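You operate a simulated robot arm through the tools that you are given. There is no shell and no other tool.

The job below is to be done with a simulated two-armed robot. You get a single attempt, and the scene is never put back.

JOB
Let the dirty water out and scrub the silt off the basin floor.
Fine: spout parked first, bung in its cup, brush back. Set down upright: basin bung, scrubbing brush. What is to be rubbed or washed off counts as gone when no trace of it is left.
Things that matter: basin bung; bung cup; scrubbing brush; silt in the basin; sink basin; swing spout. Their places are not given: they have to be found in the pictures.

The check looks at the end state, three seconds after you hand in, the way a careful person would. Anything else that was tipped, shoved, dropped, spilled or broken makes it a failure.

ROBOT AND FRAMES
Two 7-joint arms with two-finger parallel grippers on one trunk that stands fixed in place. Base frame: the origin is at the foot of the trunk, x ahead of it, y to its left, z up. Lengths are in mm, angles in rad, forces in N, time in s.
The left shoulder is at [50, 209, 1346], the right one opposite. With the tool pointing down near the work surface each hand reaches from about 100 to 820 mm from the base axis, measured 20 degrees to its own side. Payload 4.4 kg a hand.
The tool frame of a hand sits at the grasp point between the pads (the TCP): z along the fingers, y along the line on which they close. The tips reach 23 mm beyond it. The gripper opens to 94 mm. The fingers are 38 mm wide and 10 mm thick; the gripper's body (54 by 96 mm) begins 39 mm behind the TCP.
Orientation is told as [roll, pitch, yaw] about the base's x, y, z axes, in that order, counted from this pose: with the fingers straight down and closing along the base's y, the tool's x points along the base's -x, its y along +y and its z along -z.

CONTROLS
- The arms move only by the tool nudge_tool. It takes "left_plan", "right_plan" or both (then of equal length, played together; a hand with none holds still); each is a list of rows, each a list of 3 entries, a list of its own where there are three numbers: the turn, a rotation vector about the tool's x, y, z in rad, then the shift along the tool's x, y, z in mm, then the finger opening in mm, from 0 to 94. In form: [[[ax, ay, az], [dx, dy, dz], claw], ...]. A call has 1 to 20 rows; each row is the pose to reach, as a shift and turn from the pose commanded when the call began, along the tool's axes at that moment. Each row takes 0.2 s and may step no farther than 50 mm and 0.15 rad from the row before; otherwise, or with a gripper value out of range, the whole call is refused. Where a pose cannot be reached the arm comes as near as it can. A force on the tool above 40 N (or 10 N above the force at the start of the call, whichever is more), or a blocked arm, ends the call early, and 0.2 s more pass. The fingers move at their own pace (about 108 mm/s each) and stop on an object; they squeeze with about 25 N. The grip force told is the motor's: it shows also when the fingers shut on nothing. Time passes only in rows, and 0.2 s behind the last, so rows that repeat a pose let the fingers close. It gives the time, the measured TCP pose, the force on the tool (base axes), the opening and the grip force at its end, in the units of the frame above (readings bear some noise), with the torque about the TCP (base axes, N m) and any sound that the robot's microphone picked up, and new pictures: "pictures" is both (left out), scene, wrist or none (wrist: the cameras of the hands that moved).
- Cameras (640 x 400 px; columns grow to the right, rows downward): "scene" is now at [146.3, -43.6, 1524.4]; the picture's right is [-0.49, -0.87, 0.00], its down [-0.44, 0.25, -0.86] and it looks along [0.75, -0.43, -0.50] (base axes); focal length 214 px, centre (320, 200). "left" rides on the left gripper at [86, -16, -75] in its tool frame; the picture's right is [0.18, 0.98, 0.00], its down [-0.58, 0.11, -0.81] and it looks along [-0.79, 0.15, 0.59] (tool axes); focal length 243 px, centre (320, 200). "right" rides on the right gripper at [86, 16, -74] in its tool frame; the picture's right is [-0.18, 0.98, 0.00], its down [-0.58, -0.11, -0.81] and it looks along [-0.79, -0.15, 0.59] (tool axes); focal length 243 px, centre (320, 200).
- slide_trunk(by): slides the trunk up (or, below 0, down) by that many mm; the arms and the scene camera ride with it, the base frame stays. It gives what a move gives, with no picture.
- pan_tilt(pan, tilt): turns the head with the scene camera to pan (to the left, within 1.396 rad either way) and tilt (down, from -0.506 to 1.204), counted from straight ahead of the robot. It gives what a move gives, and a new picture of the scene camera.
- measure_at(camera, pixels): for up to 12 pixels [column, row] of the newest picture of that camera ("zoom" is the newest enlarged one), the place [x, y, z] in the base frame of the surface seen there, good to about 2 mm. The clock stands still meanwhile.
- zoom(camera, box): a new picture of the part [left, top, right, bottom] of that camera's present view, enlarged. The clock stands still meanwhile.
- hand_in(): hands the job in; it is judged then, once.

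Open the grippers and draw the arms clear of the work before you hand the job in, unless the task says otherwise.

The tools are called as name(argument=value, ...) on one line, values as JSON. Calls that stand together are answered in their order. nudge_tool: Moves the arms, as the interface text tells. Its arguments: {"type":"object","properties":{"left_plan":{"type":"array","items":{"type":"array"}},"right_plan":{"type":"array","items":{"type":"array"}},"pictures":{"type":"string","enum":["both","scene","wrist","none"]}},"required":[]} The other tools are called the same way: slide_trunk (by) moves the trunk up or down; pan_tilt (pan, tilt) turns the head that bears the scene camera; measure_at (camera, pixels) gives the place of the surface under pixels of a picture; zoom (camera, box) takes an enlarged picture of a part of a camera's view; hand_in () hands the job in.

At the start:

```text
time_s: 0.0
left_position: [508.1, -55.0, 1442.1]
left_tool_rot: [-0.001, 0.0, 0.0]
left_wrist_force: [-0.9, 0.9, 0.1]
left_moment: [0.01, -0.01, 0.01]
left_opening: 94.1
left_grasp_force: 0.1
right_position: [384.2, -434.1, 1427.0]
right_tool_rot: [0.001, 0.002, -0.003]
right_wrist_force: [0.4, 0.2, 0.6]
right_moment: [0.0, -0.03, 0.01]
right_opening: 94.3
right_grasp_force: 0.2
trunk travel left (down, up): [-425.0, 138.0]
head pan, tilt (commanded): [-0.517, 0.527]
```

scene: 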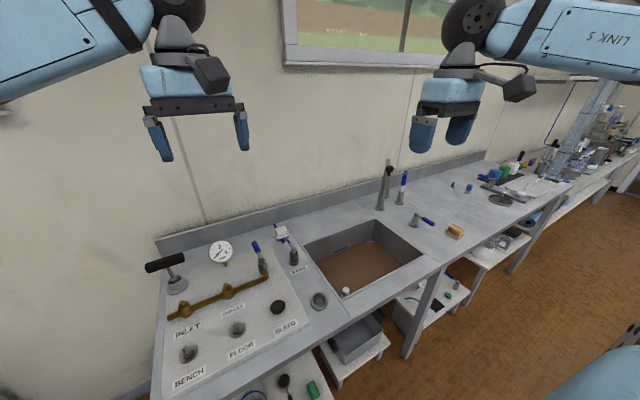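
right: 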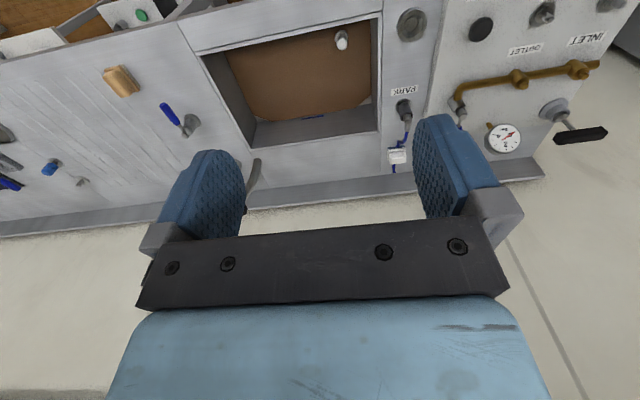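
left: 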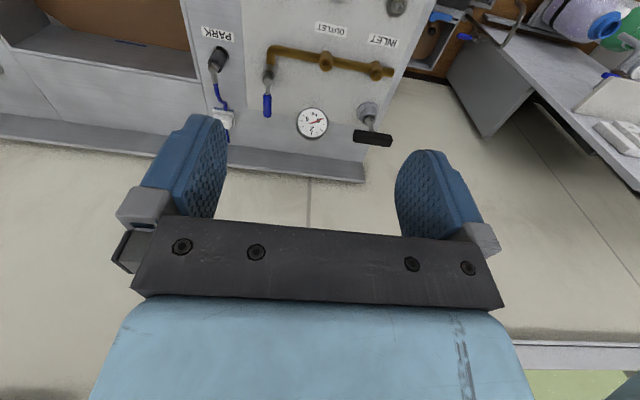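

The scene picture shows a basin at about (365,255) with brown water, a white bung at (346,290), a spout at (385,185) and a brush-like block at (455,231). I'll zoom in on these.

zoom(camera="scene", box=[280, 150, 480, 310])

zoom(camera="scene", box=[150, 220, 340, 390])

zoom(camera="right", box=[180, 0, 460, 200])

```text
2.50 times, centred on (380, 230) of scene
```

zoom: 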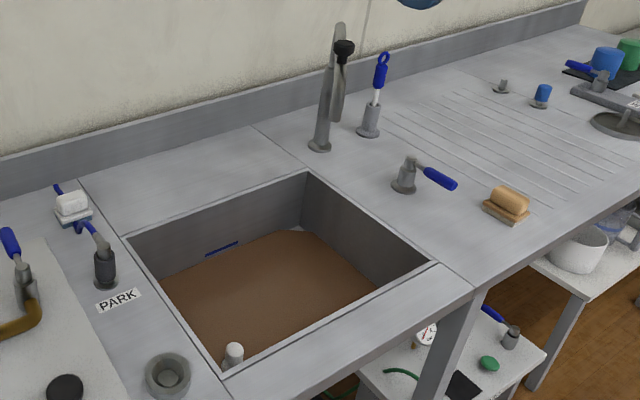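

```text
2.35 times, centred on (245, 305) of scene
```

zoom: 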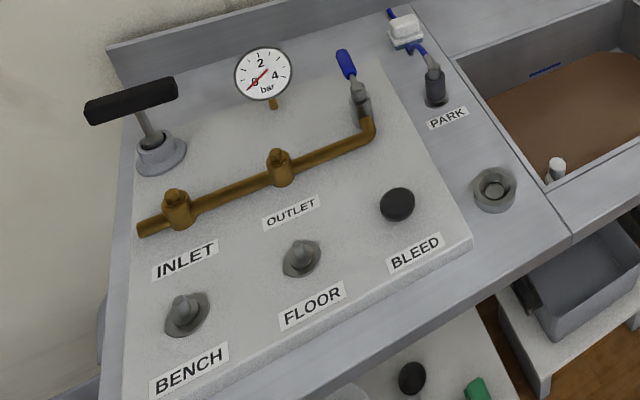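

```text
2.00 times, centred on (320, 100) of right
```

zoom: 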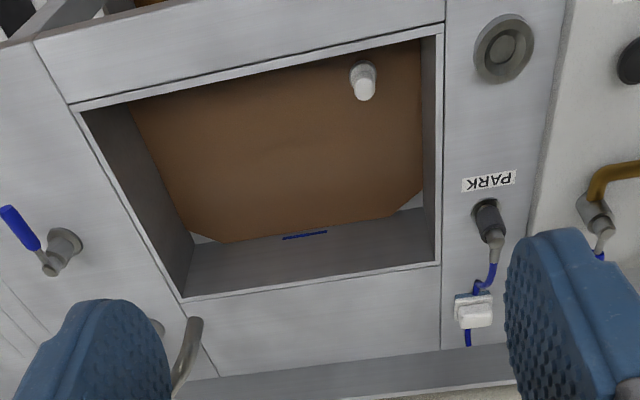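

Several blue-handled levers and a PARK label need understanding. I'll zoom in on individual parts for detail.

zoom(camera="scene", box=[360, 150, 420, 230])

zoom(camera="scene", box=[265, 215, 325, 275])

zoom(camera="scene", box=[300, 250, 380, 320])

zoom(camera="scene", box=[400, 195, 480, 250])

```text
5.00 times, centred on (390, 190) of scene
```

zoom: 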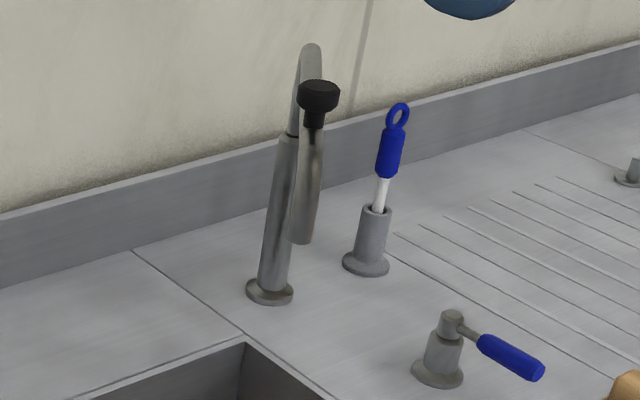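

```text
6.67 times, centred on (295, 245) of scene
```

zoom: 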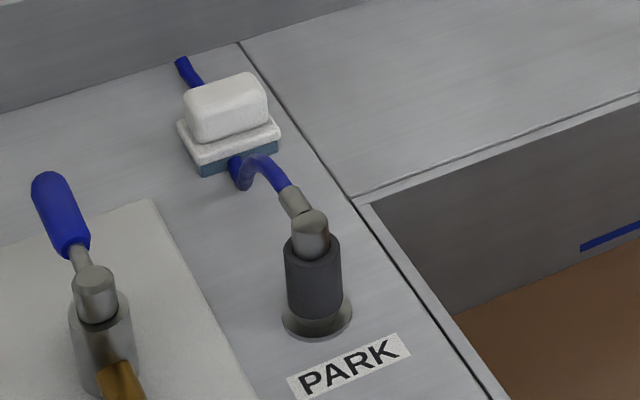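

```text
5.71 times, centred on (340, 285) of scene
```

zoom: 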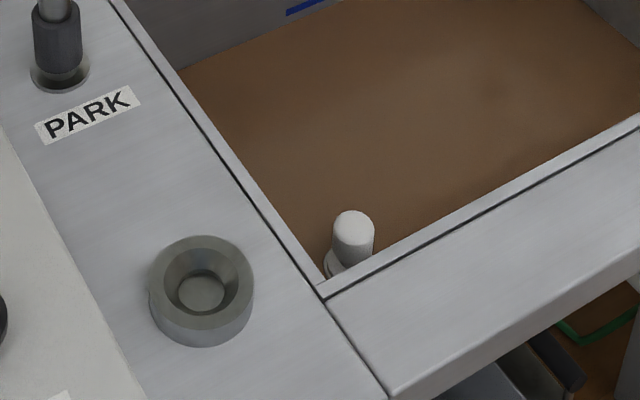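

```text
7.27 times, centred on (440, 222) of scene
```

zoom: 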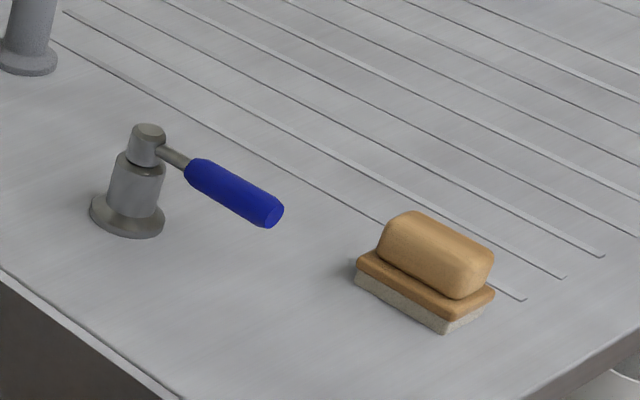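

Let me measure the main points: basin corners, bung, cup, spout, brushes, counter.

measure_at(camera="scene", pixels=[[346, 288], [344, 294], [319, 300], [380, 208], [388, 165], [392, 172], [455, 230], [282, 233], [302, 248], [424, 256], [375, 217], [338, 310]])

measure_at(camera="scene", pixels=[[370, 265], [350, 245], [385, 280], [340, 280], [390, 250], [344, 250], [400, 203], [405, 180], [415, 222], [428, 221], [410, 240], [294, 262]])

```text
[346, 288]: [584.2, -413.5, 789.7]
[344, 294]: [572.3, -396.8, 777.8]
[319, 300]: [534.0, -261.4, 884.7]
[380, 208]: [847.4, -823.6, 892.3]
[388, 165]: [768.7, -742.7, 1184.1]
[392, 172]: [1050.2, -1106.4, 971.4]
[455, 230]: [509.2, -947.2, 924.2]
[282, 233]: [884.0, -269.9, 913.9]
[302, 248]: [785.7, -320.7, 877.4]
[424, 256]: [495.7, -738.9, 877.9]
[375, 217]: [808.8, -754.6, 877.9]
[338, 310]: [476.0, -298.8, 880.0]
```

```text
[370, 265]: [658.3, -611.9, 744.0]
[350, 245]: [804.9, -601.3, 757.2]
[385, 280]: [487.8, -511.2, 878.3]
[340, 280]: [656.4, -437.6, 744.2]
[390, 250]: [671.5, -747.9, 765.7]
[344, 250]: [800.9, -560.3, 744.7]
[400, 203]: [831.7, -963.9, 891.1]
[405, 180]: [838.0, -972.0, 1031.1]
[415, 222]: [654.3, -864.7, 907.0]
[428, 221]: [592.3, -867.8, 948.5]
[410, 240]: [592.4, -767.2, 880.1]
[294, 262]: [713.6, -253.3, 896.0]
```

Counter is at z≈878 and the silt/water surface at z≈744. I'll zoom on the spout and take measurements along it.

zoom(camera="scene", box=[365, 150, 413, 180])

zoom(camera="scene", box=[370, 155, 410, 215])

```text
13.33 times, centred on (389, 165) of scene
```

zoom: 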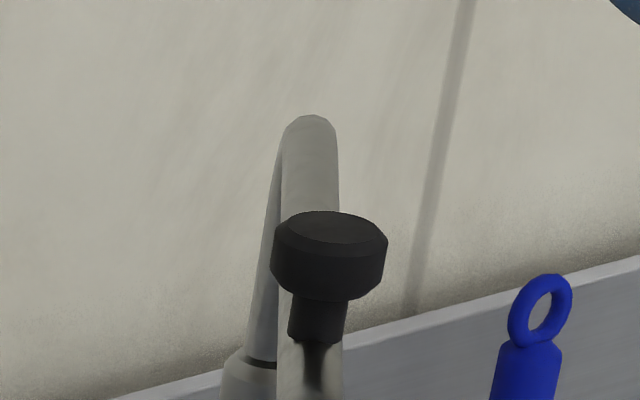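

```text
6.67 times, centred on (390, 185) of scene
```

zoom: 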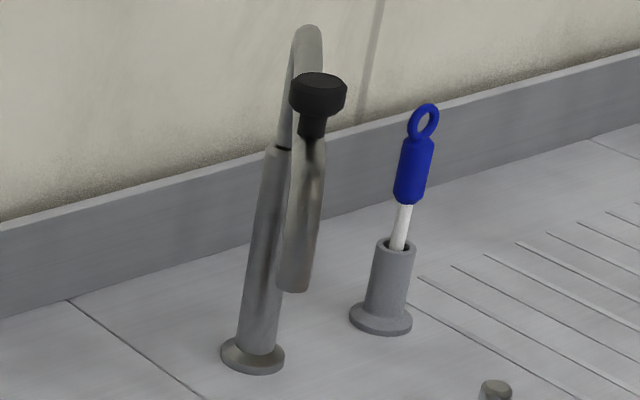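

The spout is a gooseneck with a black knob on the outer leg. I measure its knob, outlet tip, post top and base.

measure_at(camera="zoom", pixels=[[320, 80], [320, 105], [295, 285], [300, 220], [308, 32], [284, 125], [270, 160], [262, 260], [252, 358], [312, 128]])

zoom(camera="scene", box=[330, 260, 370, 300])

```text
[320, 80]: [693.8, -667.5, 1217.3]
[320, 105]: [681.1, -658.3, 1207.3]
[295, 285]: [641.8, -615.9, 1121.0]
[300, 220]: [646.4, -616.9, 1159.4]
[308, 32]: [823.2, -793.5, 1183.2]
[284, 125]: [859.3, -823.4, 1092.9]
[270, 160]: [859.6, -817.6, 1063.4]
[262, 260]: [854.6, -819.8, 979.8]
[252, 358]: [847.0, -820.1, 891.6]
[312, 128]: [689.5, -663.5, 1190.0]
```

```text
10.00 times, centred on (350, 280) of scene
```

zoom: 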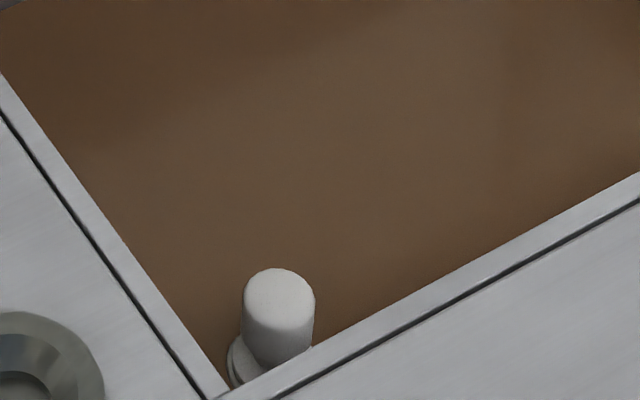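

The spout reaches from its post (858,-820) out over the basin to (642,-616). I look for any park marks near the spout, backsplash and board.

zoom(camera="scene", box=[300, 180, 380, 240])

zoom(camera="scene", box=[420, 140, 520, 240])

zoom(camera="scene", box=[270, 220, 295, 240])

zoom(camera="right", box=[60, 0, 260, 200])

```text
6.67 times, centred on (340, 210) of scene
```

zoom: 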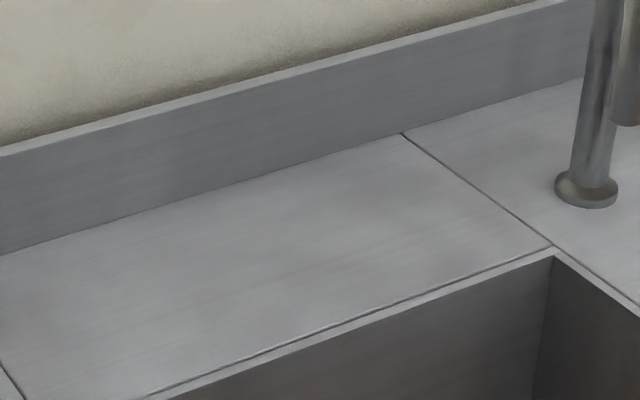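

```text
4.00 times, centred on (470, 190) of scene
```

zoom: 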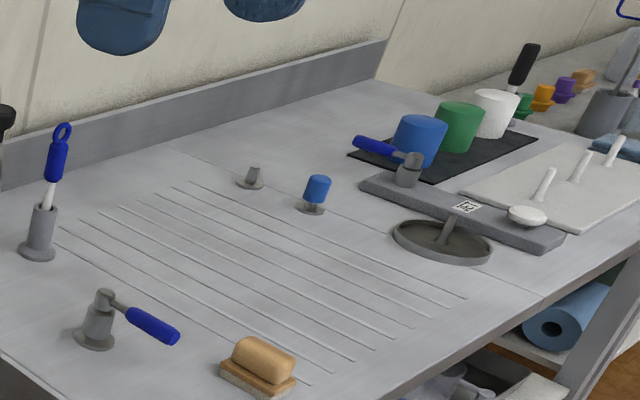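

```text
16.00 times, centred on (282, 230) of scene
```

zoom: 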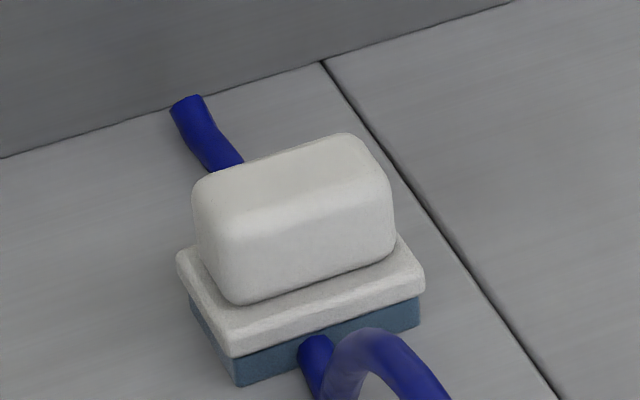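

```text
2.00 times, centred on (160, 100) of right
```

zoom: 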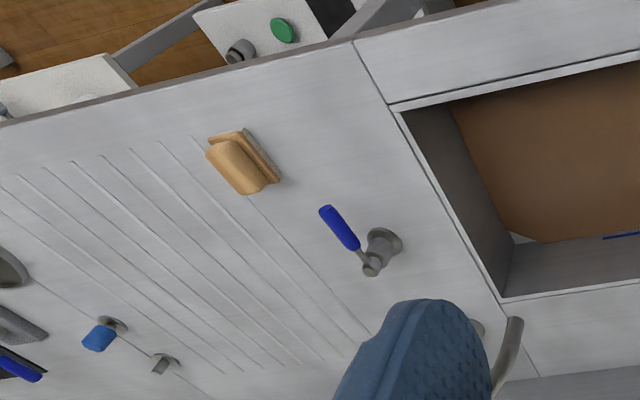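

The right wrist camera can look at the spout and basin closer, so I move the right hand to about (480,-600,1330), well above the spout knob (z≈1217).

nudge_tool(right_plan=[[[0, 0, 0], [-20, -34, 20], 94], [[0, 0, 0], [-40, -68, 40], 94], [[0, 0, 0], [-60, -102, 60], 94], [[0, 0, 0], [-80, -136, 80], 94], [[0, 0, 0], [-96, -166, 97], 94]])

```text
time_s: 1.2
left_position: [509.1, -55.7, 1441.5]
left_tool_rot: [0.001, 0.0, 0.001]
left_wrist_force: [-0.1, 0.1, 0.4]
left_moment: [-0.02, 0.02, 0.0]
left_opening: 93.8
left_grasp_force: 0.0
right_position: [483.1, -602.4, 1331.9]
right_tool_rot: [0.0, 0.002, 0.001]
right_wrist_force: [0.2, -0.1, 0.1]
right_moment: [0.01, 0.03, -0.02]
right_opening: 94.0
right_grasp_force: 0.1
trunk travel left (down, up): [-425.0, 138.0]
head pan, tilt (commanded): [-0.517, 0.527]
```

scene: 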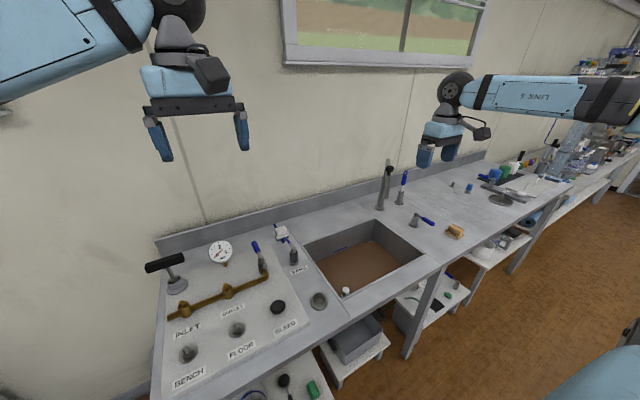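
right: 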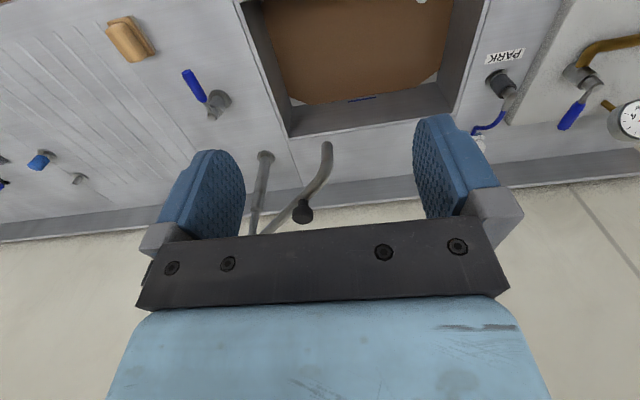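

The wrist view shows the spout post at (265,155) and its outlet at (327,147). I zoom there, and on the basin.

zoom(camera="right", box=[220, 130, 360, 240])

zoom(camera="right", box=[230, 0, 500, 150])

zoom(camera="right", box=[80, 0, 240, 150])

```text
3.64 times, centred on (290, 185) of right
```

zoom: 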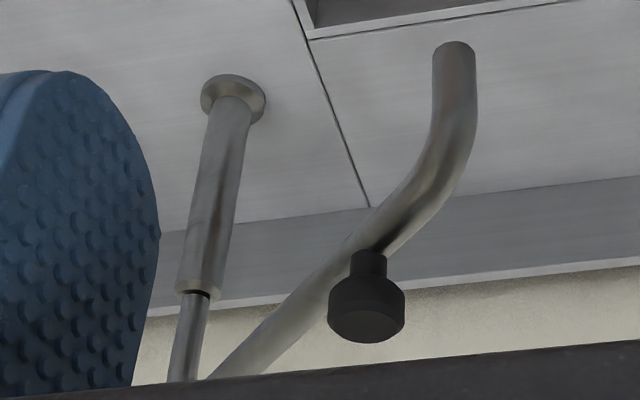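

```text
2.37 times, centred on (365, 75) of right
```

zoom: 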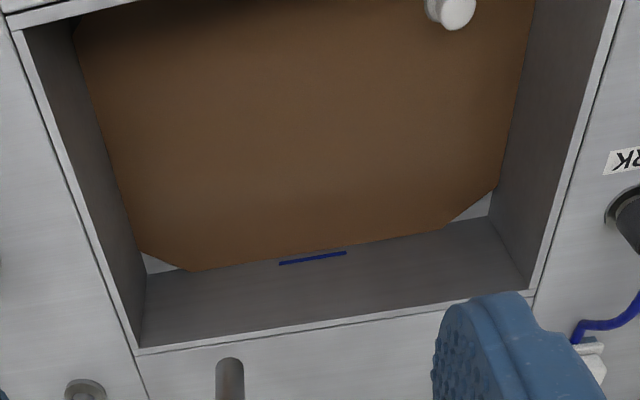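

```text
2.67 times, centred on (160, 75) of right
```

zoom: 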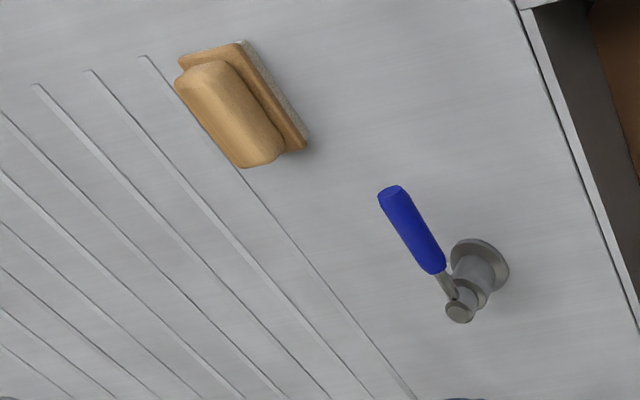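

I measure the floor corner (exposed grey), brown surface, blue mark, basin rim corners and the wooden brush.

measure_at(camera="right", pixels=[[431, 86], [296, 110], [300, 99], [420, 93], [362, 107], [362, 99], [240, 3], [291, 147], [452, 120], [484, 5], [281, 15], [445, 30]])

measure_at(camera="zoom", pixels=[[225, 100], [180, 62], [245, 45], [300, 145], [250, 165], [200, 75], [275, 150], [400, 225], [460, 305], [290, 90]])

```text
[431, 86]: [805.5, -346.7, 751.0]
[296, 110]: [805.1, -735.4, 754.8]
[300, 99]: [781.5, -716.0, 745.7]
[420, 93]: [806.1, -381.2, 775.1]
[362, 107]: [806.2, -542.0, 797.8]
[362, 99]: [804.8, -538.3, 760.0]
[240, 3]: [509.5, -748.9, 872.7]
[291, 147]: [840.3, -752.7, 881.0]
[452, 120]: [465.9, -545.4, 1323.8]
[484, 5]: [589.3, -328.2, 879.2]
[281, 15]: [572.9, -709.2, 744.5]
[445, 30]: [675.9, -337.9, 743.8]
```

```text
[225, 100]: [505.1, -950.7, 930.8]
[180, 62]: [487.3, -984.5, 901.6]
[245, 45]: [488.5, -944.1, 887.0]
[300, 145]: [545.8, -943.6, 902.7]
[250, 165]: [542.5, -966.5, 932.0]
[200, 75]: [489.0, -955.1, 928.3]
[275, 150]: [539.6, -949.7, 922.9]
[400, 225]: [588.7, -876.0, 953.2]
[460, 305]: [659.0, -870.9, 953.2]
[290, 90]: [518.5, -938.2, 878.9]
```

I look closer at the swivel collar on the spout for an index or park mark.

zoom(camera="right", box=[250, 190, 280, 220])

zoom(camera="scene", box=[376, 165, 396, 185])

zoom(camera="right", box=[90, 5, 180, 75])

```text
13.33 times, centred on (265, 205) of right
```

zoom: 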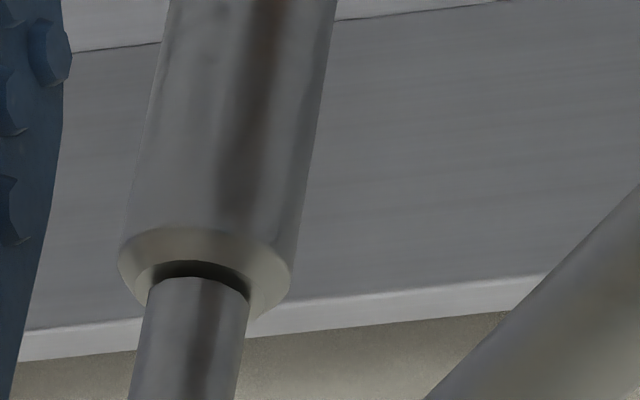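

```text
16.00 times, centred on (386, 175) of scene
```

zoom: 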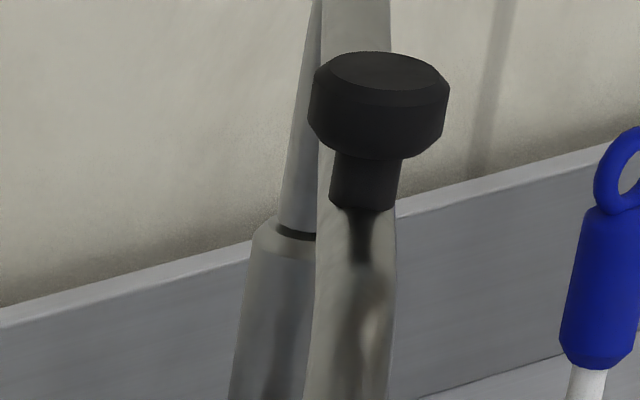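

```text
5.71 times, centred on (135, 40) of right
```

zoom: 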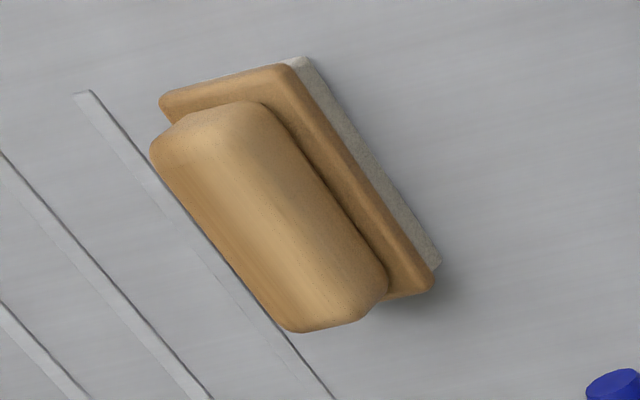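

No park mark exists; I'll measure the wooden brush precisely from this zoom.

measure_at(camera="zoom", pixels=[[163, 100], [285, 68], [430, 285], [395, 295], [160, 150], [230, 115], [375, 280], [290, 325], [260, 220], [440, 262], [303, 62], [215, 130]])

```text
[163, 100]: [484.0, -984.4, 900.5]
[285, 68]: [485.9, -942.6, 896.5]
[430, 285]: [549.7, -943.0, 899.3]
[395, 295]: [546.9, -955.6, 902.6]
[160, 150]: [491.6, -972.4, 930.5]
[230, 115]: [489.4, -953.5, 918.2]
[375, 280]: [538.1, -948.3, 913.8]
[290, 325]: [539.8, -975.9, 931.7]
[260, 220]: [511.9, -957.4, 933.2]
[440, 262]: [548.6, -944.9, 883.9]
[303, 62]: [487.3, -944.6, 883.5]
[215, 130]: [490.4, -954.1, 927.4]
```

The wooden brush spans x 484–550, y −988…−943, z 878–933. Now I measure the back wall/backsplash near the spout to know how far the spout can be swung toward the wall.

measure_at(camera="scene", pixels=[[340, 215], [340, 205], [350, 190], [345, 217], [370, 170], [420, 185], [330, 150], [300, 243], [313, 292], [330, 258]])

zoom(camera="scene", box=[290, 200, 430, 310])

```text
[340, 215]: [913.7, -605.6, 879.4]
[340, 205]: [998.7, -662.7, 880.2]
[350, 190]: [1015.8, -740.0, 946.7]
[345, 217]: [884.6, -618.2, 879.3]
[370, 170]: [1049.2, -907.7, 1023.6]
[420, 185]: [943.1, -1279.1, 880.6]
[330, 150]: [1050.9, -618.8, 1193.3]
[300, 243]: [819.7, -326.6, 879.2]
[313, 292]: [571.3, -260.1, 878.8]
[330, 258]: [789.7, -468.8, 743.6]
```

```text
3.64 times, centred on (360, 255) of scene
```

zoom: 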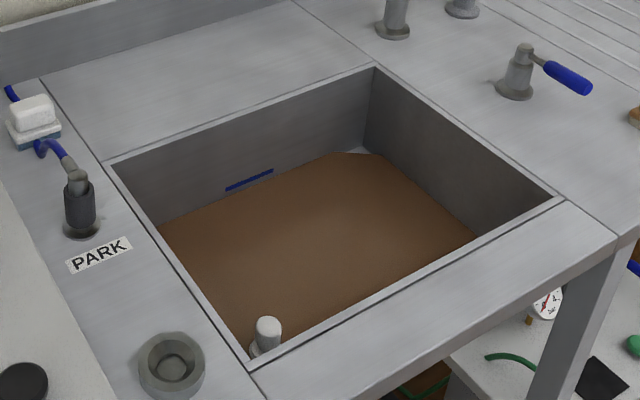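

Wall is at x≈1050, backsplash face x≈1015, so there is room to swing the spout back over the ledge behind the basin. I measure the outlet leg more exactly from the wrist camera.

measure_at(camera="right", pixels=[[323, 150], [327, 150], [331, 150], [327, 143], [326, 165], [322, 172], [303, 215], [300, 200], [290, 215], [265, 158]])

```text
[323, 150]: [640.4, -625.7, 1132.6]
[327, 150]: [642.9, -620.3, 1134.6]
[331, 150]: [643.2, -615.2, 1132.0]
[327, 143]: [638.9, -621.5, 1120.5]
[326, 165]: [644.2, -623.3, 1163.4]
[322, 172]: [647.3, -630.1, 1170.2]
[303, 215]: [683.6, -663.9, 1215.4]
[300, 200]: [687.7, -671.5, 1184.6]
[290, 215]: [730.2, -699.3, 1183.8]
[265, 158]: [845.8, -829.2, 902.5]
```

The outlet leg is at about (650,-621), z 1118–1175, radius ~10. I'll pitch the right hand so the fingers point forward (+x), to use it as a fork on that leg.

nudge_tool(right_plan=[[[0, -0.143, 0], [0, 0, 0], 94], [[0, -0.286, 0], [0, 0, 0], 94], [[0, -0.429, 0], [0, 0, 0], 94], [[0, -0.572, 0], [0, 0, 0], 94], [[0, -0.715, 0], [0, 0, 0], 80], [[0, -0.858, 0], [0, 0, 0], 70], [[0, -1.0, 0], [0, 0, 0], 60], [[0, -1.143, 0], [0, 0, 0], 60], [[0, -1.286, 0], [0, 0, 0], 60], [[0, -1.429, 0], [0, 0, 0], 60], [[0, -1.57, 0], [0, 0, 0], 60]])

```text
time_s: 3.8
left_position: [508.2, -53.7, 1442.6]
left_tool_rot: [0.0, 0.002, 0.0]
left_wrist_force: [-1.5, 0.4, -0.2]
left_moment: [-0.04, 0.01, 0.0]
left_opening: 94.2
left_grasp_force: 0.0
right_position: [477.1, -597.3, 1292.6]
right_tool_rot: [-0.041, -1.477, 0.041]
right_wrist_force: [0.6, 0.5, -0.2]
right_moment: [0.01, 0.05, -0.01]
right_opening: 59.9
right_grasp_force: 0.1
trunk travel left (down, up): [-425.0, 138.0]
head pan, tilt (commanded): [-0.517, 0.527]
stopped in row 11 (right hand): the arm was blocked; the commanded pose is now the measured one
```

scene: 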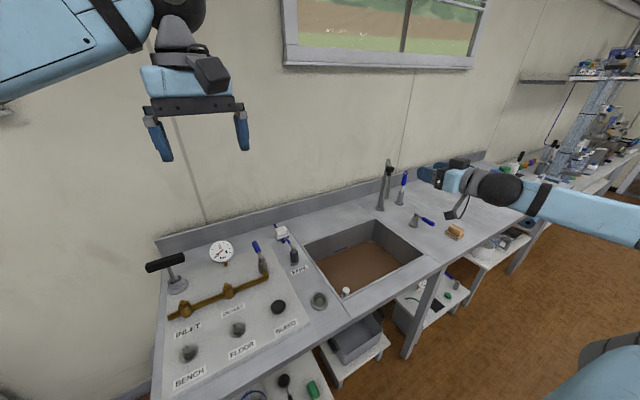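
right: 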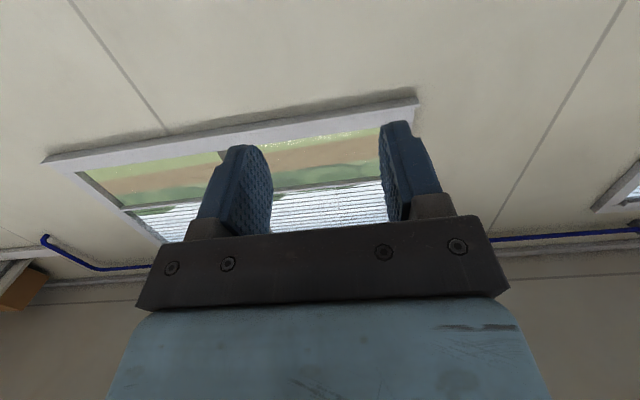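

The pitch reached about −1.48 rad (a joint limit near the body), which is good enough. Next I lower the trunk 150 mm so the shoulder is near the spout's height.

slide_trunk(by=-150)

```text
time_s: 5.5
left_position: [508.9, -54.5, 1291.6]
left_tool_rot: [0.0, 0.001, -0.001]
left_wrist_force: [-0.4, -0.5, 0.4]
left_moment: [-0.02, -0.02, 0.02]
left_opening: 94.1
left_grasp_force: 0.1
right_position: [477.2, -600.1, 1143.0]
right_tool_rot: [-0.023, -1.479, 0.022]
right_wrist_force: [0.7, 0.5, -0.4]
right_moment: [-0.02, -0.01, 0.0]
right_opening: 60.1
right_grasp_force: 0.0
trunk travel left (down, up): [-275.0, 288.0]
head pan, tilt (commanded): [-0.517, 0.527]
```

Hand is at (477,-600,1143) pointing forward. I advance to x≈600, y≈-621, z≈1132 with fingers straddling the leg's line, still short of the leg.

nudge_tool(right_plan=[[[0, -0.03, 0], [0, -7, 41], 60], [[0, -0.06, 0], [0, -14, 82], 60], [[0, -0.09, 0], [0, -21, 123], 60]])

```text
time_s: 6.3
left_position: [508.1, -54.7, 1292.0]
left_tool_rot: [-0.001, 0.001, 0.0]
left_wrist_force: [0.6, 0.6, -0.4]
left_moment: [-0.04, -0.01, -0.03]
left_opening: 94.1
left_grasp_force: 0.1
right_position: [575.4, -631.8, 1148.3]
right_tool_rot: [-0.75, -1.565, 0.75]
right_wrist_force: [0.0, -0.1, 0.5]
right_moment: [-0.02, 0.0, -0.01]
right_opening: 59.9
right_grasp_force: 0.0
right hand out of reach, approached as far as the arm can: row 3
trunk travel left (down, up): [-275.0, 288.0]
head pan, tilt (commanded): [-0.517, 0.527]
```

scene: 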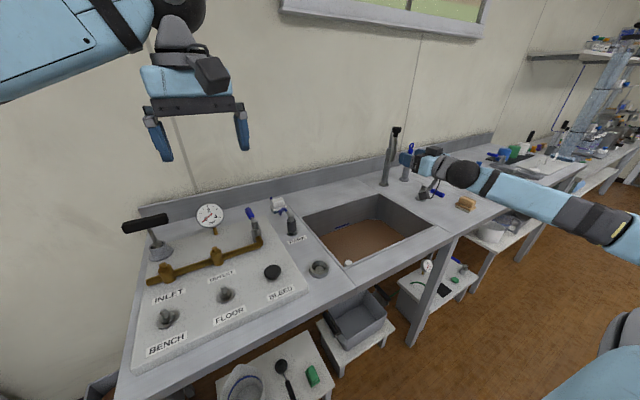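
right: 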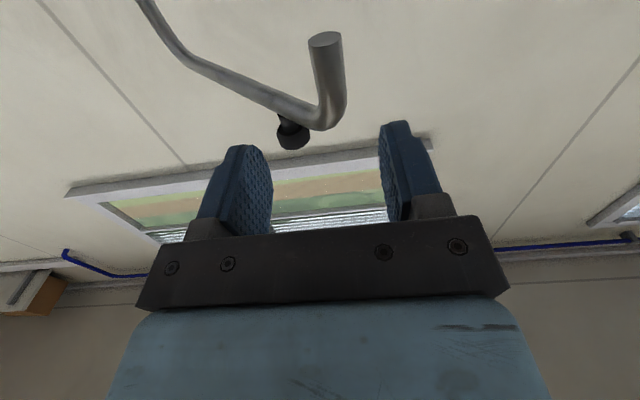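

The hand stopped at (575,-632,1148) by a joint limit, though it is nicely aligned: the outlet leg at (325,70) lies between the fingers in the wrist view. I try going on with the tool yawed a little to the right (about 0.3 rad), which suits the arm better.

nudge_tool(right_plan=[[[0.1, 0, 0], [4, 2, 0], 60], [[0.2, 0, 0], [8, 4, 10], 60], [[0.3, 0, 0], [14, 8, 30], 60], [[0.3, 0, 0], [16, 10, 50], 60]])

```text
time_s: 7.3
left_position: [507.8, -55.3, 1291.3]
left_tool_rot: [0.0, 0.0, -0.001]
left_wrist_force: [-0.4, 0.7, 0.7]
left_moment: [0.03, -0.01, -0.02]
left_opening: 94.1
left_grasp_force: 0.1
right_position: [549.6, -656.4, 1175.8]
right_tool_rot: [-0.385, -1.563, 0.12]
right_wrist_force: [-0.5, 0.6, 0.2]
right_moment: [0.02, -0.03, -0.02]
right_opening: 59.8
right_grasp_force: 0.0
right hand out of reach, approached as far as the arm can: row 1, 2, 3, 4
trunk travel left (down, up): [-275.0, 288.0]
head pan, tilt (commanded): [-0.517, 0.527]
```

scene: 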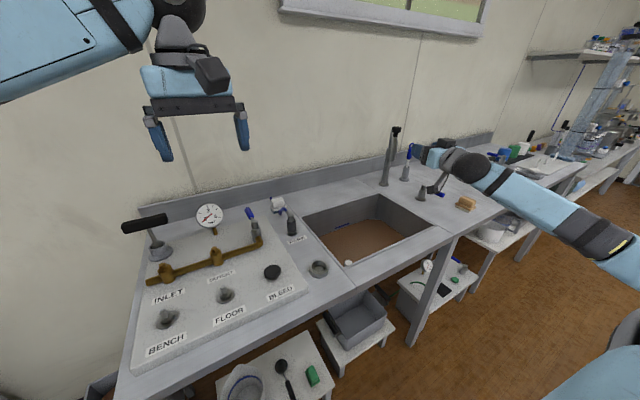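
right: 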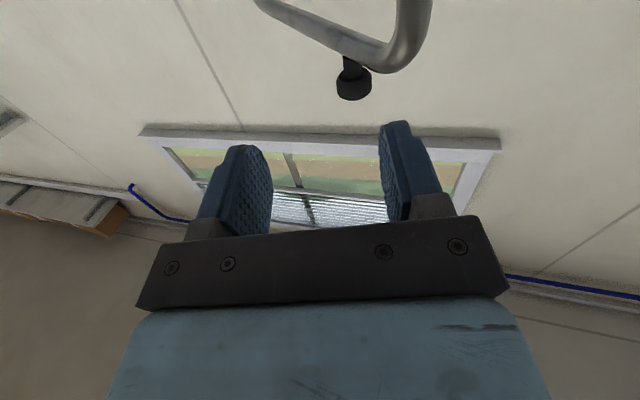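

Yawing right made it worse (549,-656,1176). I undo the yaw and then reduce the pitch to about −52°, which should suit the wrist better.

nudge_tool(right_plan=[[[-0.13, 0, 0], [0, 0, 0], 60], [[-0.265, 0, 0], [0, 0, 0], 60]], pictures="none")

```text
time_s: 8.0
left_position: [507.6, -55.1, 1291.8]
left_tool_rot: [-0.001, -0.001, -0.001]
left_wrist_force: [0.8, -0.3, 1.0]
left_moment: [-0.01, 0.01, -0.02]
left_opening: 94.0
left_grasp_force: 0.0
right_position: [548.4, -656.0, 1174.7]
right_tool_rot: [-0.608, -1.569, 0.576]
right_wrist_force: [0.4, -0.6, 0.6]
right_moment: [0.0, 0.02, 0.04]
right_opening: 59.9
right_grasp_force: 0.0
trunk travel left (down, up): [-275.0, 288.0]
head pan, tilt (commanded): [-0.517, 0.527]
```

Now pitch back to about −52° while moving to (585,-621,1200), in front of and above the leg.

nudge_tool(right_plan=[[[0, 0.14, 0], [-8, 8, 0], 50], [[0, 0.28, 0], [-16, 18, 5], 50], [[0, 0.42, 0], [-22, 28, 15], 50], [[0, 0.56, 0], [-25, 35, 28], 50], [[0, 0.67, 0], [-25, 35, 37], 50]])

```text
time_s: 9.2
left_position: [508.8, -54.1, 1291.9]
left_tool_rot: [0.0, 0.001, 0.0]
left_wrist_force: [0.2, -0.9, 0.1]
left_moment: [0.03, -0.02, -0.02]
left_opening: 94.1
left_grasp_force: 0.0
right_position: [583.8, -621.9, 1199.0]
right_tool_rot: [0.0, -0.898, -0.031]
right_wrist_force: [0.0, -0.3, -0.5]
right_moment: [-0.02, 0.0, 0.0]
right_opening: 50.0
right_grasp_force: 0.2
trunk travel left (down, up): [-275.0, 288.0]
head pan, tilt (commanded): [-0.517, 0.527]
```

scene: 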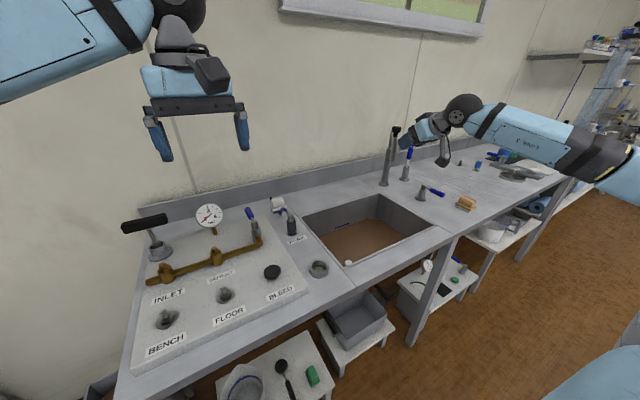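
right: 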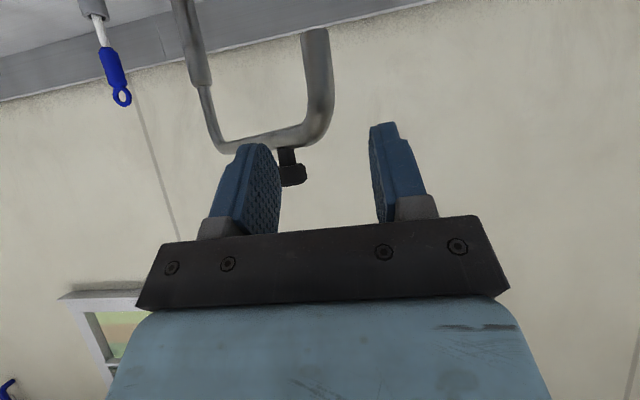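

The leg (320,30–110) sits between the fingers. I advance along the fingers ~88 mm so the fork takes in the leg.

nudge_tool(right_plan=[[[0, 0, 0], [-1, 1, 30], 50], [[0, 0, 0], [-1, 2, 60], 50], [[0, 0, 0], [-2, 3, 88], 50]])

```text
time_s: 9.9
left_position: [509.4, -55.5, 1291.0]
left_tool_rot: [-0.001, 0.002, 0.0]
left_wrist_force: [-0.5, -0.1, 0.0]
left_moment: [0.02, -0.01, 0.03]
left_opening: 93.8
left_grasp_force: 0.2
right_position: [655.1, -621.9, 1142.2]
right_tool_rot: [0.0, -0.899, -0.033]
right_wrist_force: [0.3, 0.1, -0.1]
right_moment: [0.02, -0.01, 0.01]
right_opening: 50.3
right_grasp_force: 0.0
trunk travel left (down, up): [-275.0, 288.0]
head pan, tilt (commanded): [-0.517, 0.527]
```

scene: 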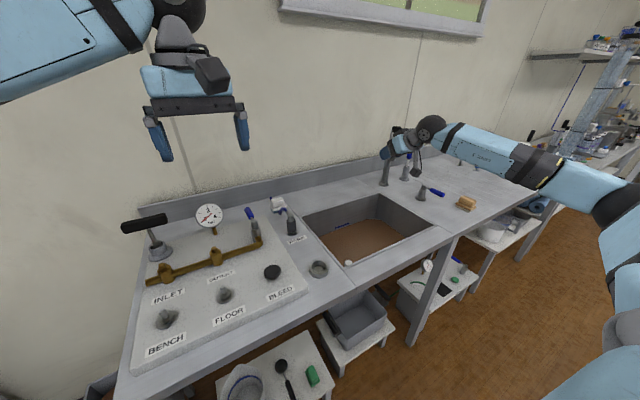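
right: 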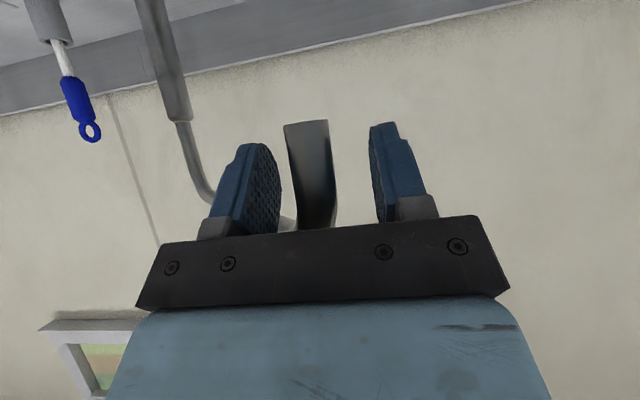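

The leg at (315,170) is caged between the fingers. I now carry it clockwise along its arc (toward the wall) in small steps, from 136° to 120° first.

nudge_tool(right_plan=[[[0, 0, 0], [-8.7, 14.5, 11], 50], [[0, 0, 0], [-18.1, 28, 22.8], 50], [[0, 0, 0], [-28, 40.3, 35.2], 50], [[0, 0, 0], [-38.5, 51.6, 48.3], 50]])

```text
time_s: 10.9
left_position: [509.4, -55.9, 1291.7]
left_tool_rot: [-0.001, 0.0, 0.001]
left_wrist_force: [-1.1, -0.3, -0.5]
left_moment: [0.05, -0.01, -0.02]
left_opening: 93.8
left_grasp_force: 0.0
right_position: [719.8, -575.1, 1143.9]
right_tool_rot: [-0.004, -0.897, -0.033]
right_wrist_force: [0.1, -0.3, 0.3]
right_moment: [0.03, -0.03, 0.0]
right_opening: 49.9
right_grasp_force: 0.1
trunk travel left (down, up): [-275.0, 288.0]
head pan, tilt (commanded): [-0.517, 0.527]
```

scene: 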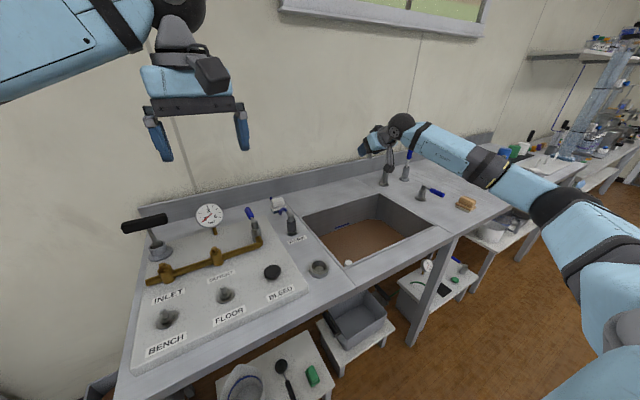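
right: 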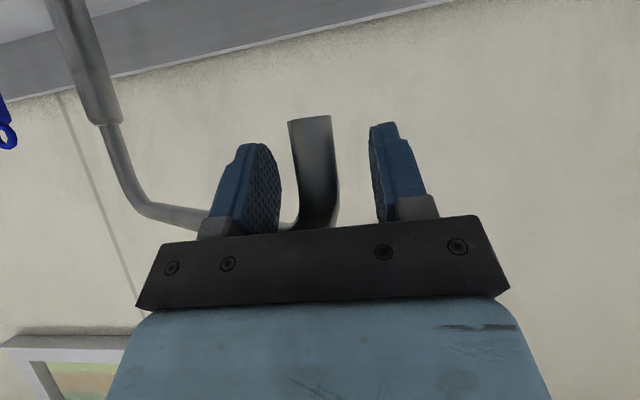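

The spout follows with almost no force. I continue the arc to about 92°.

nudge_tool(right_plan=[[[0, 0, 0], [-10.9, 10.1, 13.7], 50], [[0, 0, 0], [-22.2, 18.9, 27.8], 50], [[0, 0, 0], [-33.9, 26.4, 42.5], 50], [[0, 0, 0], [-45.8, 32.6, 57.6], 50], [[0, 0, 0], [-58.0, 37.4, 72.8], 50], [[0, 0, 0], [-70.4, 40.9, 88.4], 50], [[0, 0, 0], [-82.9, 42.9, 104.1], 50]])

```text
time_s: 12.6
left_position: [507.8, -56.3, 1291.2]
left_tool_rot: [0.0, 0.0, 0.0]
left_wrist_force: [0.2, -0.2, 0.5]
left_moment: [0.01, -0.02, 0.03]
left_opening: 94.0
left_grasp_force: 0.0
right_position: [852.0, -535.3, 1143.0]
right_tool_rot: [-0.004, -0.897, -0.033]
right_wrist_force: [-6.3, 0.6, -6.0]
right_moment: [0.12, -0.14, -0.22]
right_opening: 49.8
right_grasp_force: 0.1
trunk travel left (down, up): [-275.0, 288.0]
head pan, tilt (commanded): [-0.517, 0.527]
```

scene: 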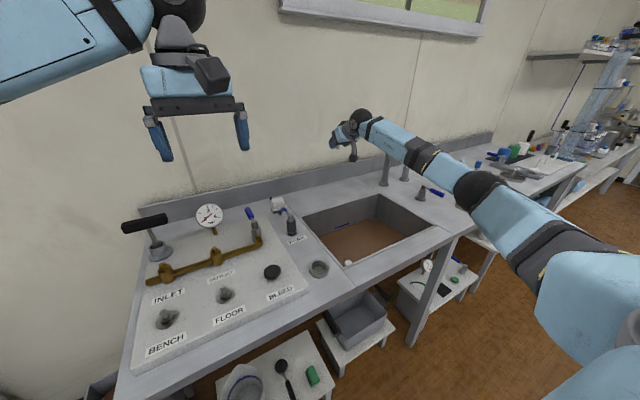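
right: 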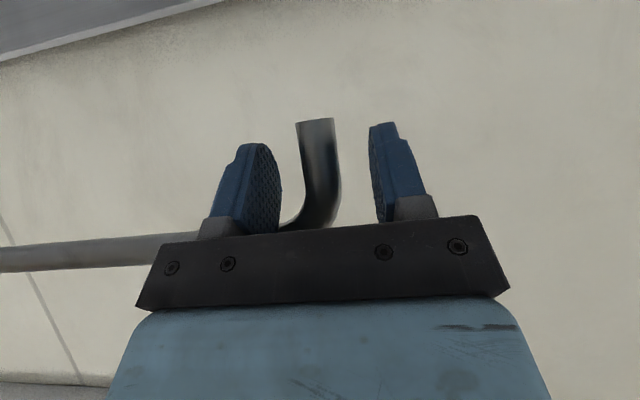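

Spout is near 91° now with a light reaction (~9 N). I push on a little to look for a stop.

nudge_tool(right_plan=[[[0, 0, 0], [-6.3, 0.3, 7.9], 50], [[0, 0, 0], [-12.6, 0.7, 15.8], 50], [[0, 0, 0], [-18.9, 0.3, 23.7], 50], [[0, 0, 0], [-25.1, -0.1, 31.6], 50]])

```text
time_s: 12.9
left_position: [508.1, -53.7, 1291.6]
left_tool_rot: [0.0, 0.0, 0.0]
left_wrist_force: [0.6, -0.7, 0.5]
left_moment: [-0.01, 0.01, -0.03]
left_opening: 94.0
left_grasp_force: 0.1
right_position: [857.0, -535.1, 1140.2]
right_tool_rot: [-0.004, -0.888, -0.035]
right_wrist_force: [-13.5, 1.6, -5.2]
right_moment: [0.08, -0.38, -0.42]
right_opening: 49.7
right_grasp_force: 0.1
trunk travel left (down, up): [-275.0, 288.0]
head pan, tilt (commanded): [-0.517, 0.527]
stopped in row 1 (right hand): the force on the tool passed its limit at 54 N (the readings are from after the stop); the commanded pose is now the measured one
```

scene: 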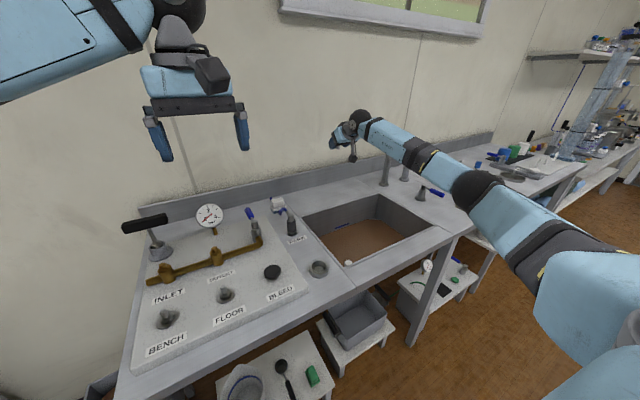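
right: 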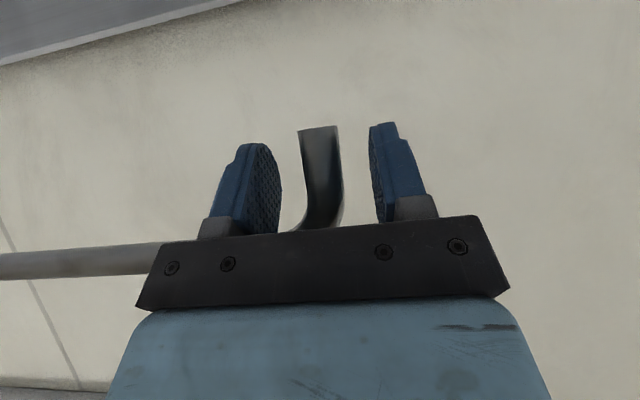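

A hard stop is felt at about 90° (54 N spike), i.e. the spout now lies parallel to the wall. I back the fork off along the fingers to see the result.

nudge_tool(right_plan=[[[0, 0, 0], [0, 0, -20], 55], [[0, 0, 0], [0, 0, -60], 60], [[0, 0, 0], [0, 0, -105], 60], [[0, 0, 0], [0, 0, -150], 60], [[0, 0, 0], [-40, 0, -170], 60]])

```text
time_s: 14.1
left_position: [509.4, -53.0, 1290.5]
left_tool_rot: [-0.002, 0.002, 0.0]
left_wrist_force: [0.7, 0.5, -1.3]
left_moment: [0.0, -0.02, 0.01]
left_opening: 94.0
left_grasp_force: 0.1
right_position: [748.6, -528.2, 1277.5]
right_tool_rot: [-0.007, -0.888, -0.032]
right_wrist_force: [1.3, -0.1, -0.6]
right_moment: [0.02, -0.02, -0.01]
right_opening: 59.9
right_grasp_force: 0.0
trunk travel left (down, up): [-275.0, 288.0]
head pan, tilt (commanded): [-0.517, 0.527]
```

scene: 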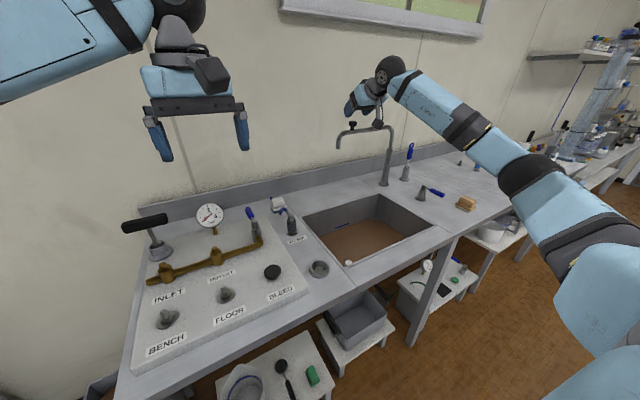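
right: 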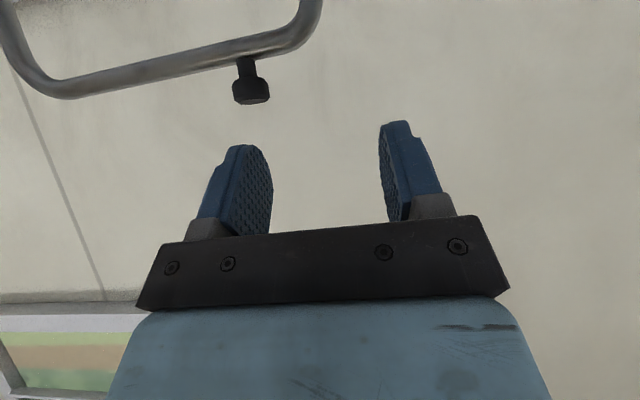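

The spout now extends left parallel to the wall (outlet at (338,145), knob at (352,125), post at (388,128)). I measure it.

measure_at(camera="scene", pixels=[[338, 143], [338, 147], [352, 125], [365, 130], [388, 140], [386, 170], [388, 128]])

zoom(camera="scene", box=[320, 110, 410, 200])

```text
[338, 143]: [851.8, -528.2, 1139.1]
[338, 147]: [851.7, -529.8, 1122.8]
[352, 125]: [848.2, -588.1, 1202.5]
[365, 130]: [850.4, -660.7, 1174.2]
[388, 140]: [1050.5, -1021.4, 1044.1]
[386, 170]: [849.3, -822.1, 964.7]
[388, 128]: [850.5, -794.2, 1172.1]
```

```text
4.44 times, centred on (365, 155) of scene
```

zoom: 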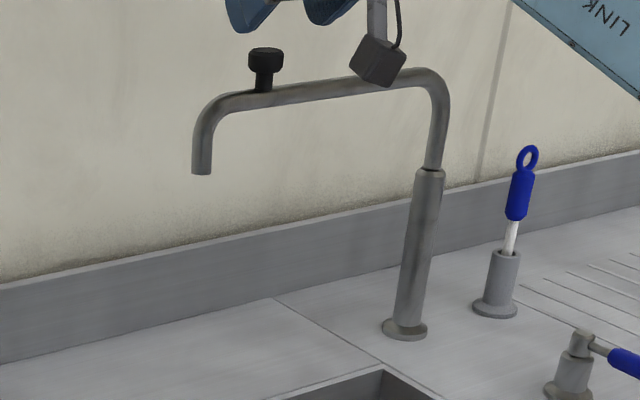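

The spout is parallel to the wall, clear of the basin (outlet at x≈860, basin's back edge x≈810). Next the bung: I zoom and measure it and the cup.

zoom(camera="scene", box=[330, 250, 370, 275])

measure_at(camera="zoom", pixels=[[285, 165], [285, 190], [250, 205], [310, 205], [280, 230], [262, 245], [285, 210], [300, 170]])

zoom(camera="scene", box=[305, 250, 345, 290])

```text
16.00 times, centred on (350, 262) of scene
```

zoom: 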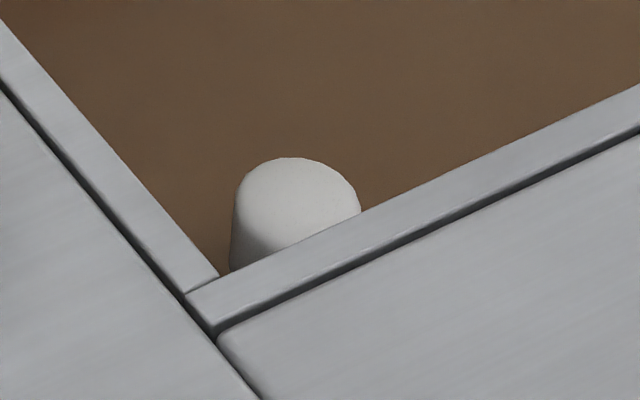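

```text
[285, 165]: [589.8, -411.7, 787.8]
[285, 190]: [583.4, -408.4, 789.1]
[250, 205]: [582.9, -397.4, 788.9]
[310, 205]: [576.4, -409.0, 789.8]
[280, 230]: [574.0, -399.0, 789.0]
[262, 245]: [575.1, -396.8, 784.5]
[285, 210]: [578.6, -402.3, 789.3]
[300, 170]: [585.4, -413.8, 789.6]
```

```text
10.00 times, centred on (325, 270) of scene
```

zoom: 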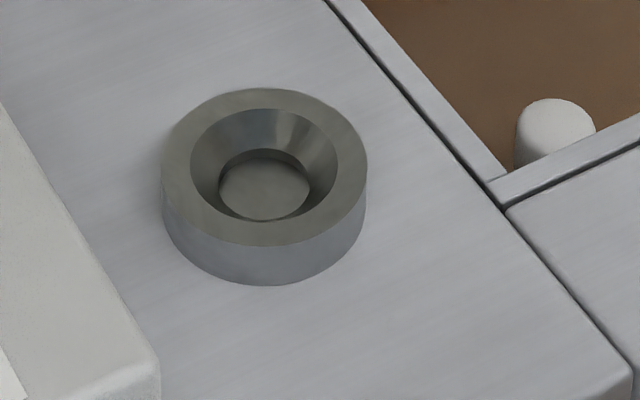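

I measure the cup rim and bottom.

measure_at(camera="zoom", pixels=[[175, 160], [355, 165], [270, 97], [260, 235], [264, 190], [230, 190], [300, 190], [264, 160], [264, 215], [195, 130], [340, 210], [180, 215]])

```text
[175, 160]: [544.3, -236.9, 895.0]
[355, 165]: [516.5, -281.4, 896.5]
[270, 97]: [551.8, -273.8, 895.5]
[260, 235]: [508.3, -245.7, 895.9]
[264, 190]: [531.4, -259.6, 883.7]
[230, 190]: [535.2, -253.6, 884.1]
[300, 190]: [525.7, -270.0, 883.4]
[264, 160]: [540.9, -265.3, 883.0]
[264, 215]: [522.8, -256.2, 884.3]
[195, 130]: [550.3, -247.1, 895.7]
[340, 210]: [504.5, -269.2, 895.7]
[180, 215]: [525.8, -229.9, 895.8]
```

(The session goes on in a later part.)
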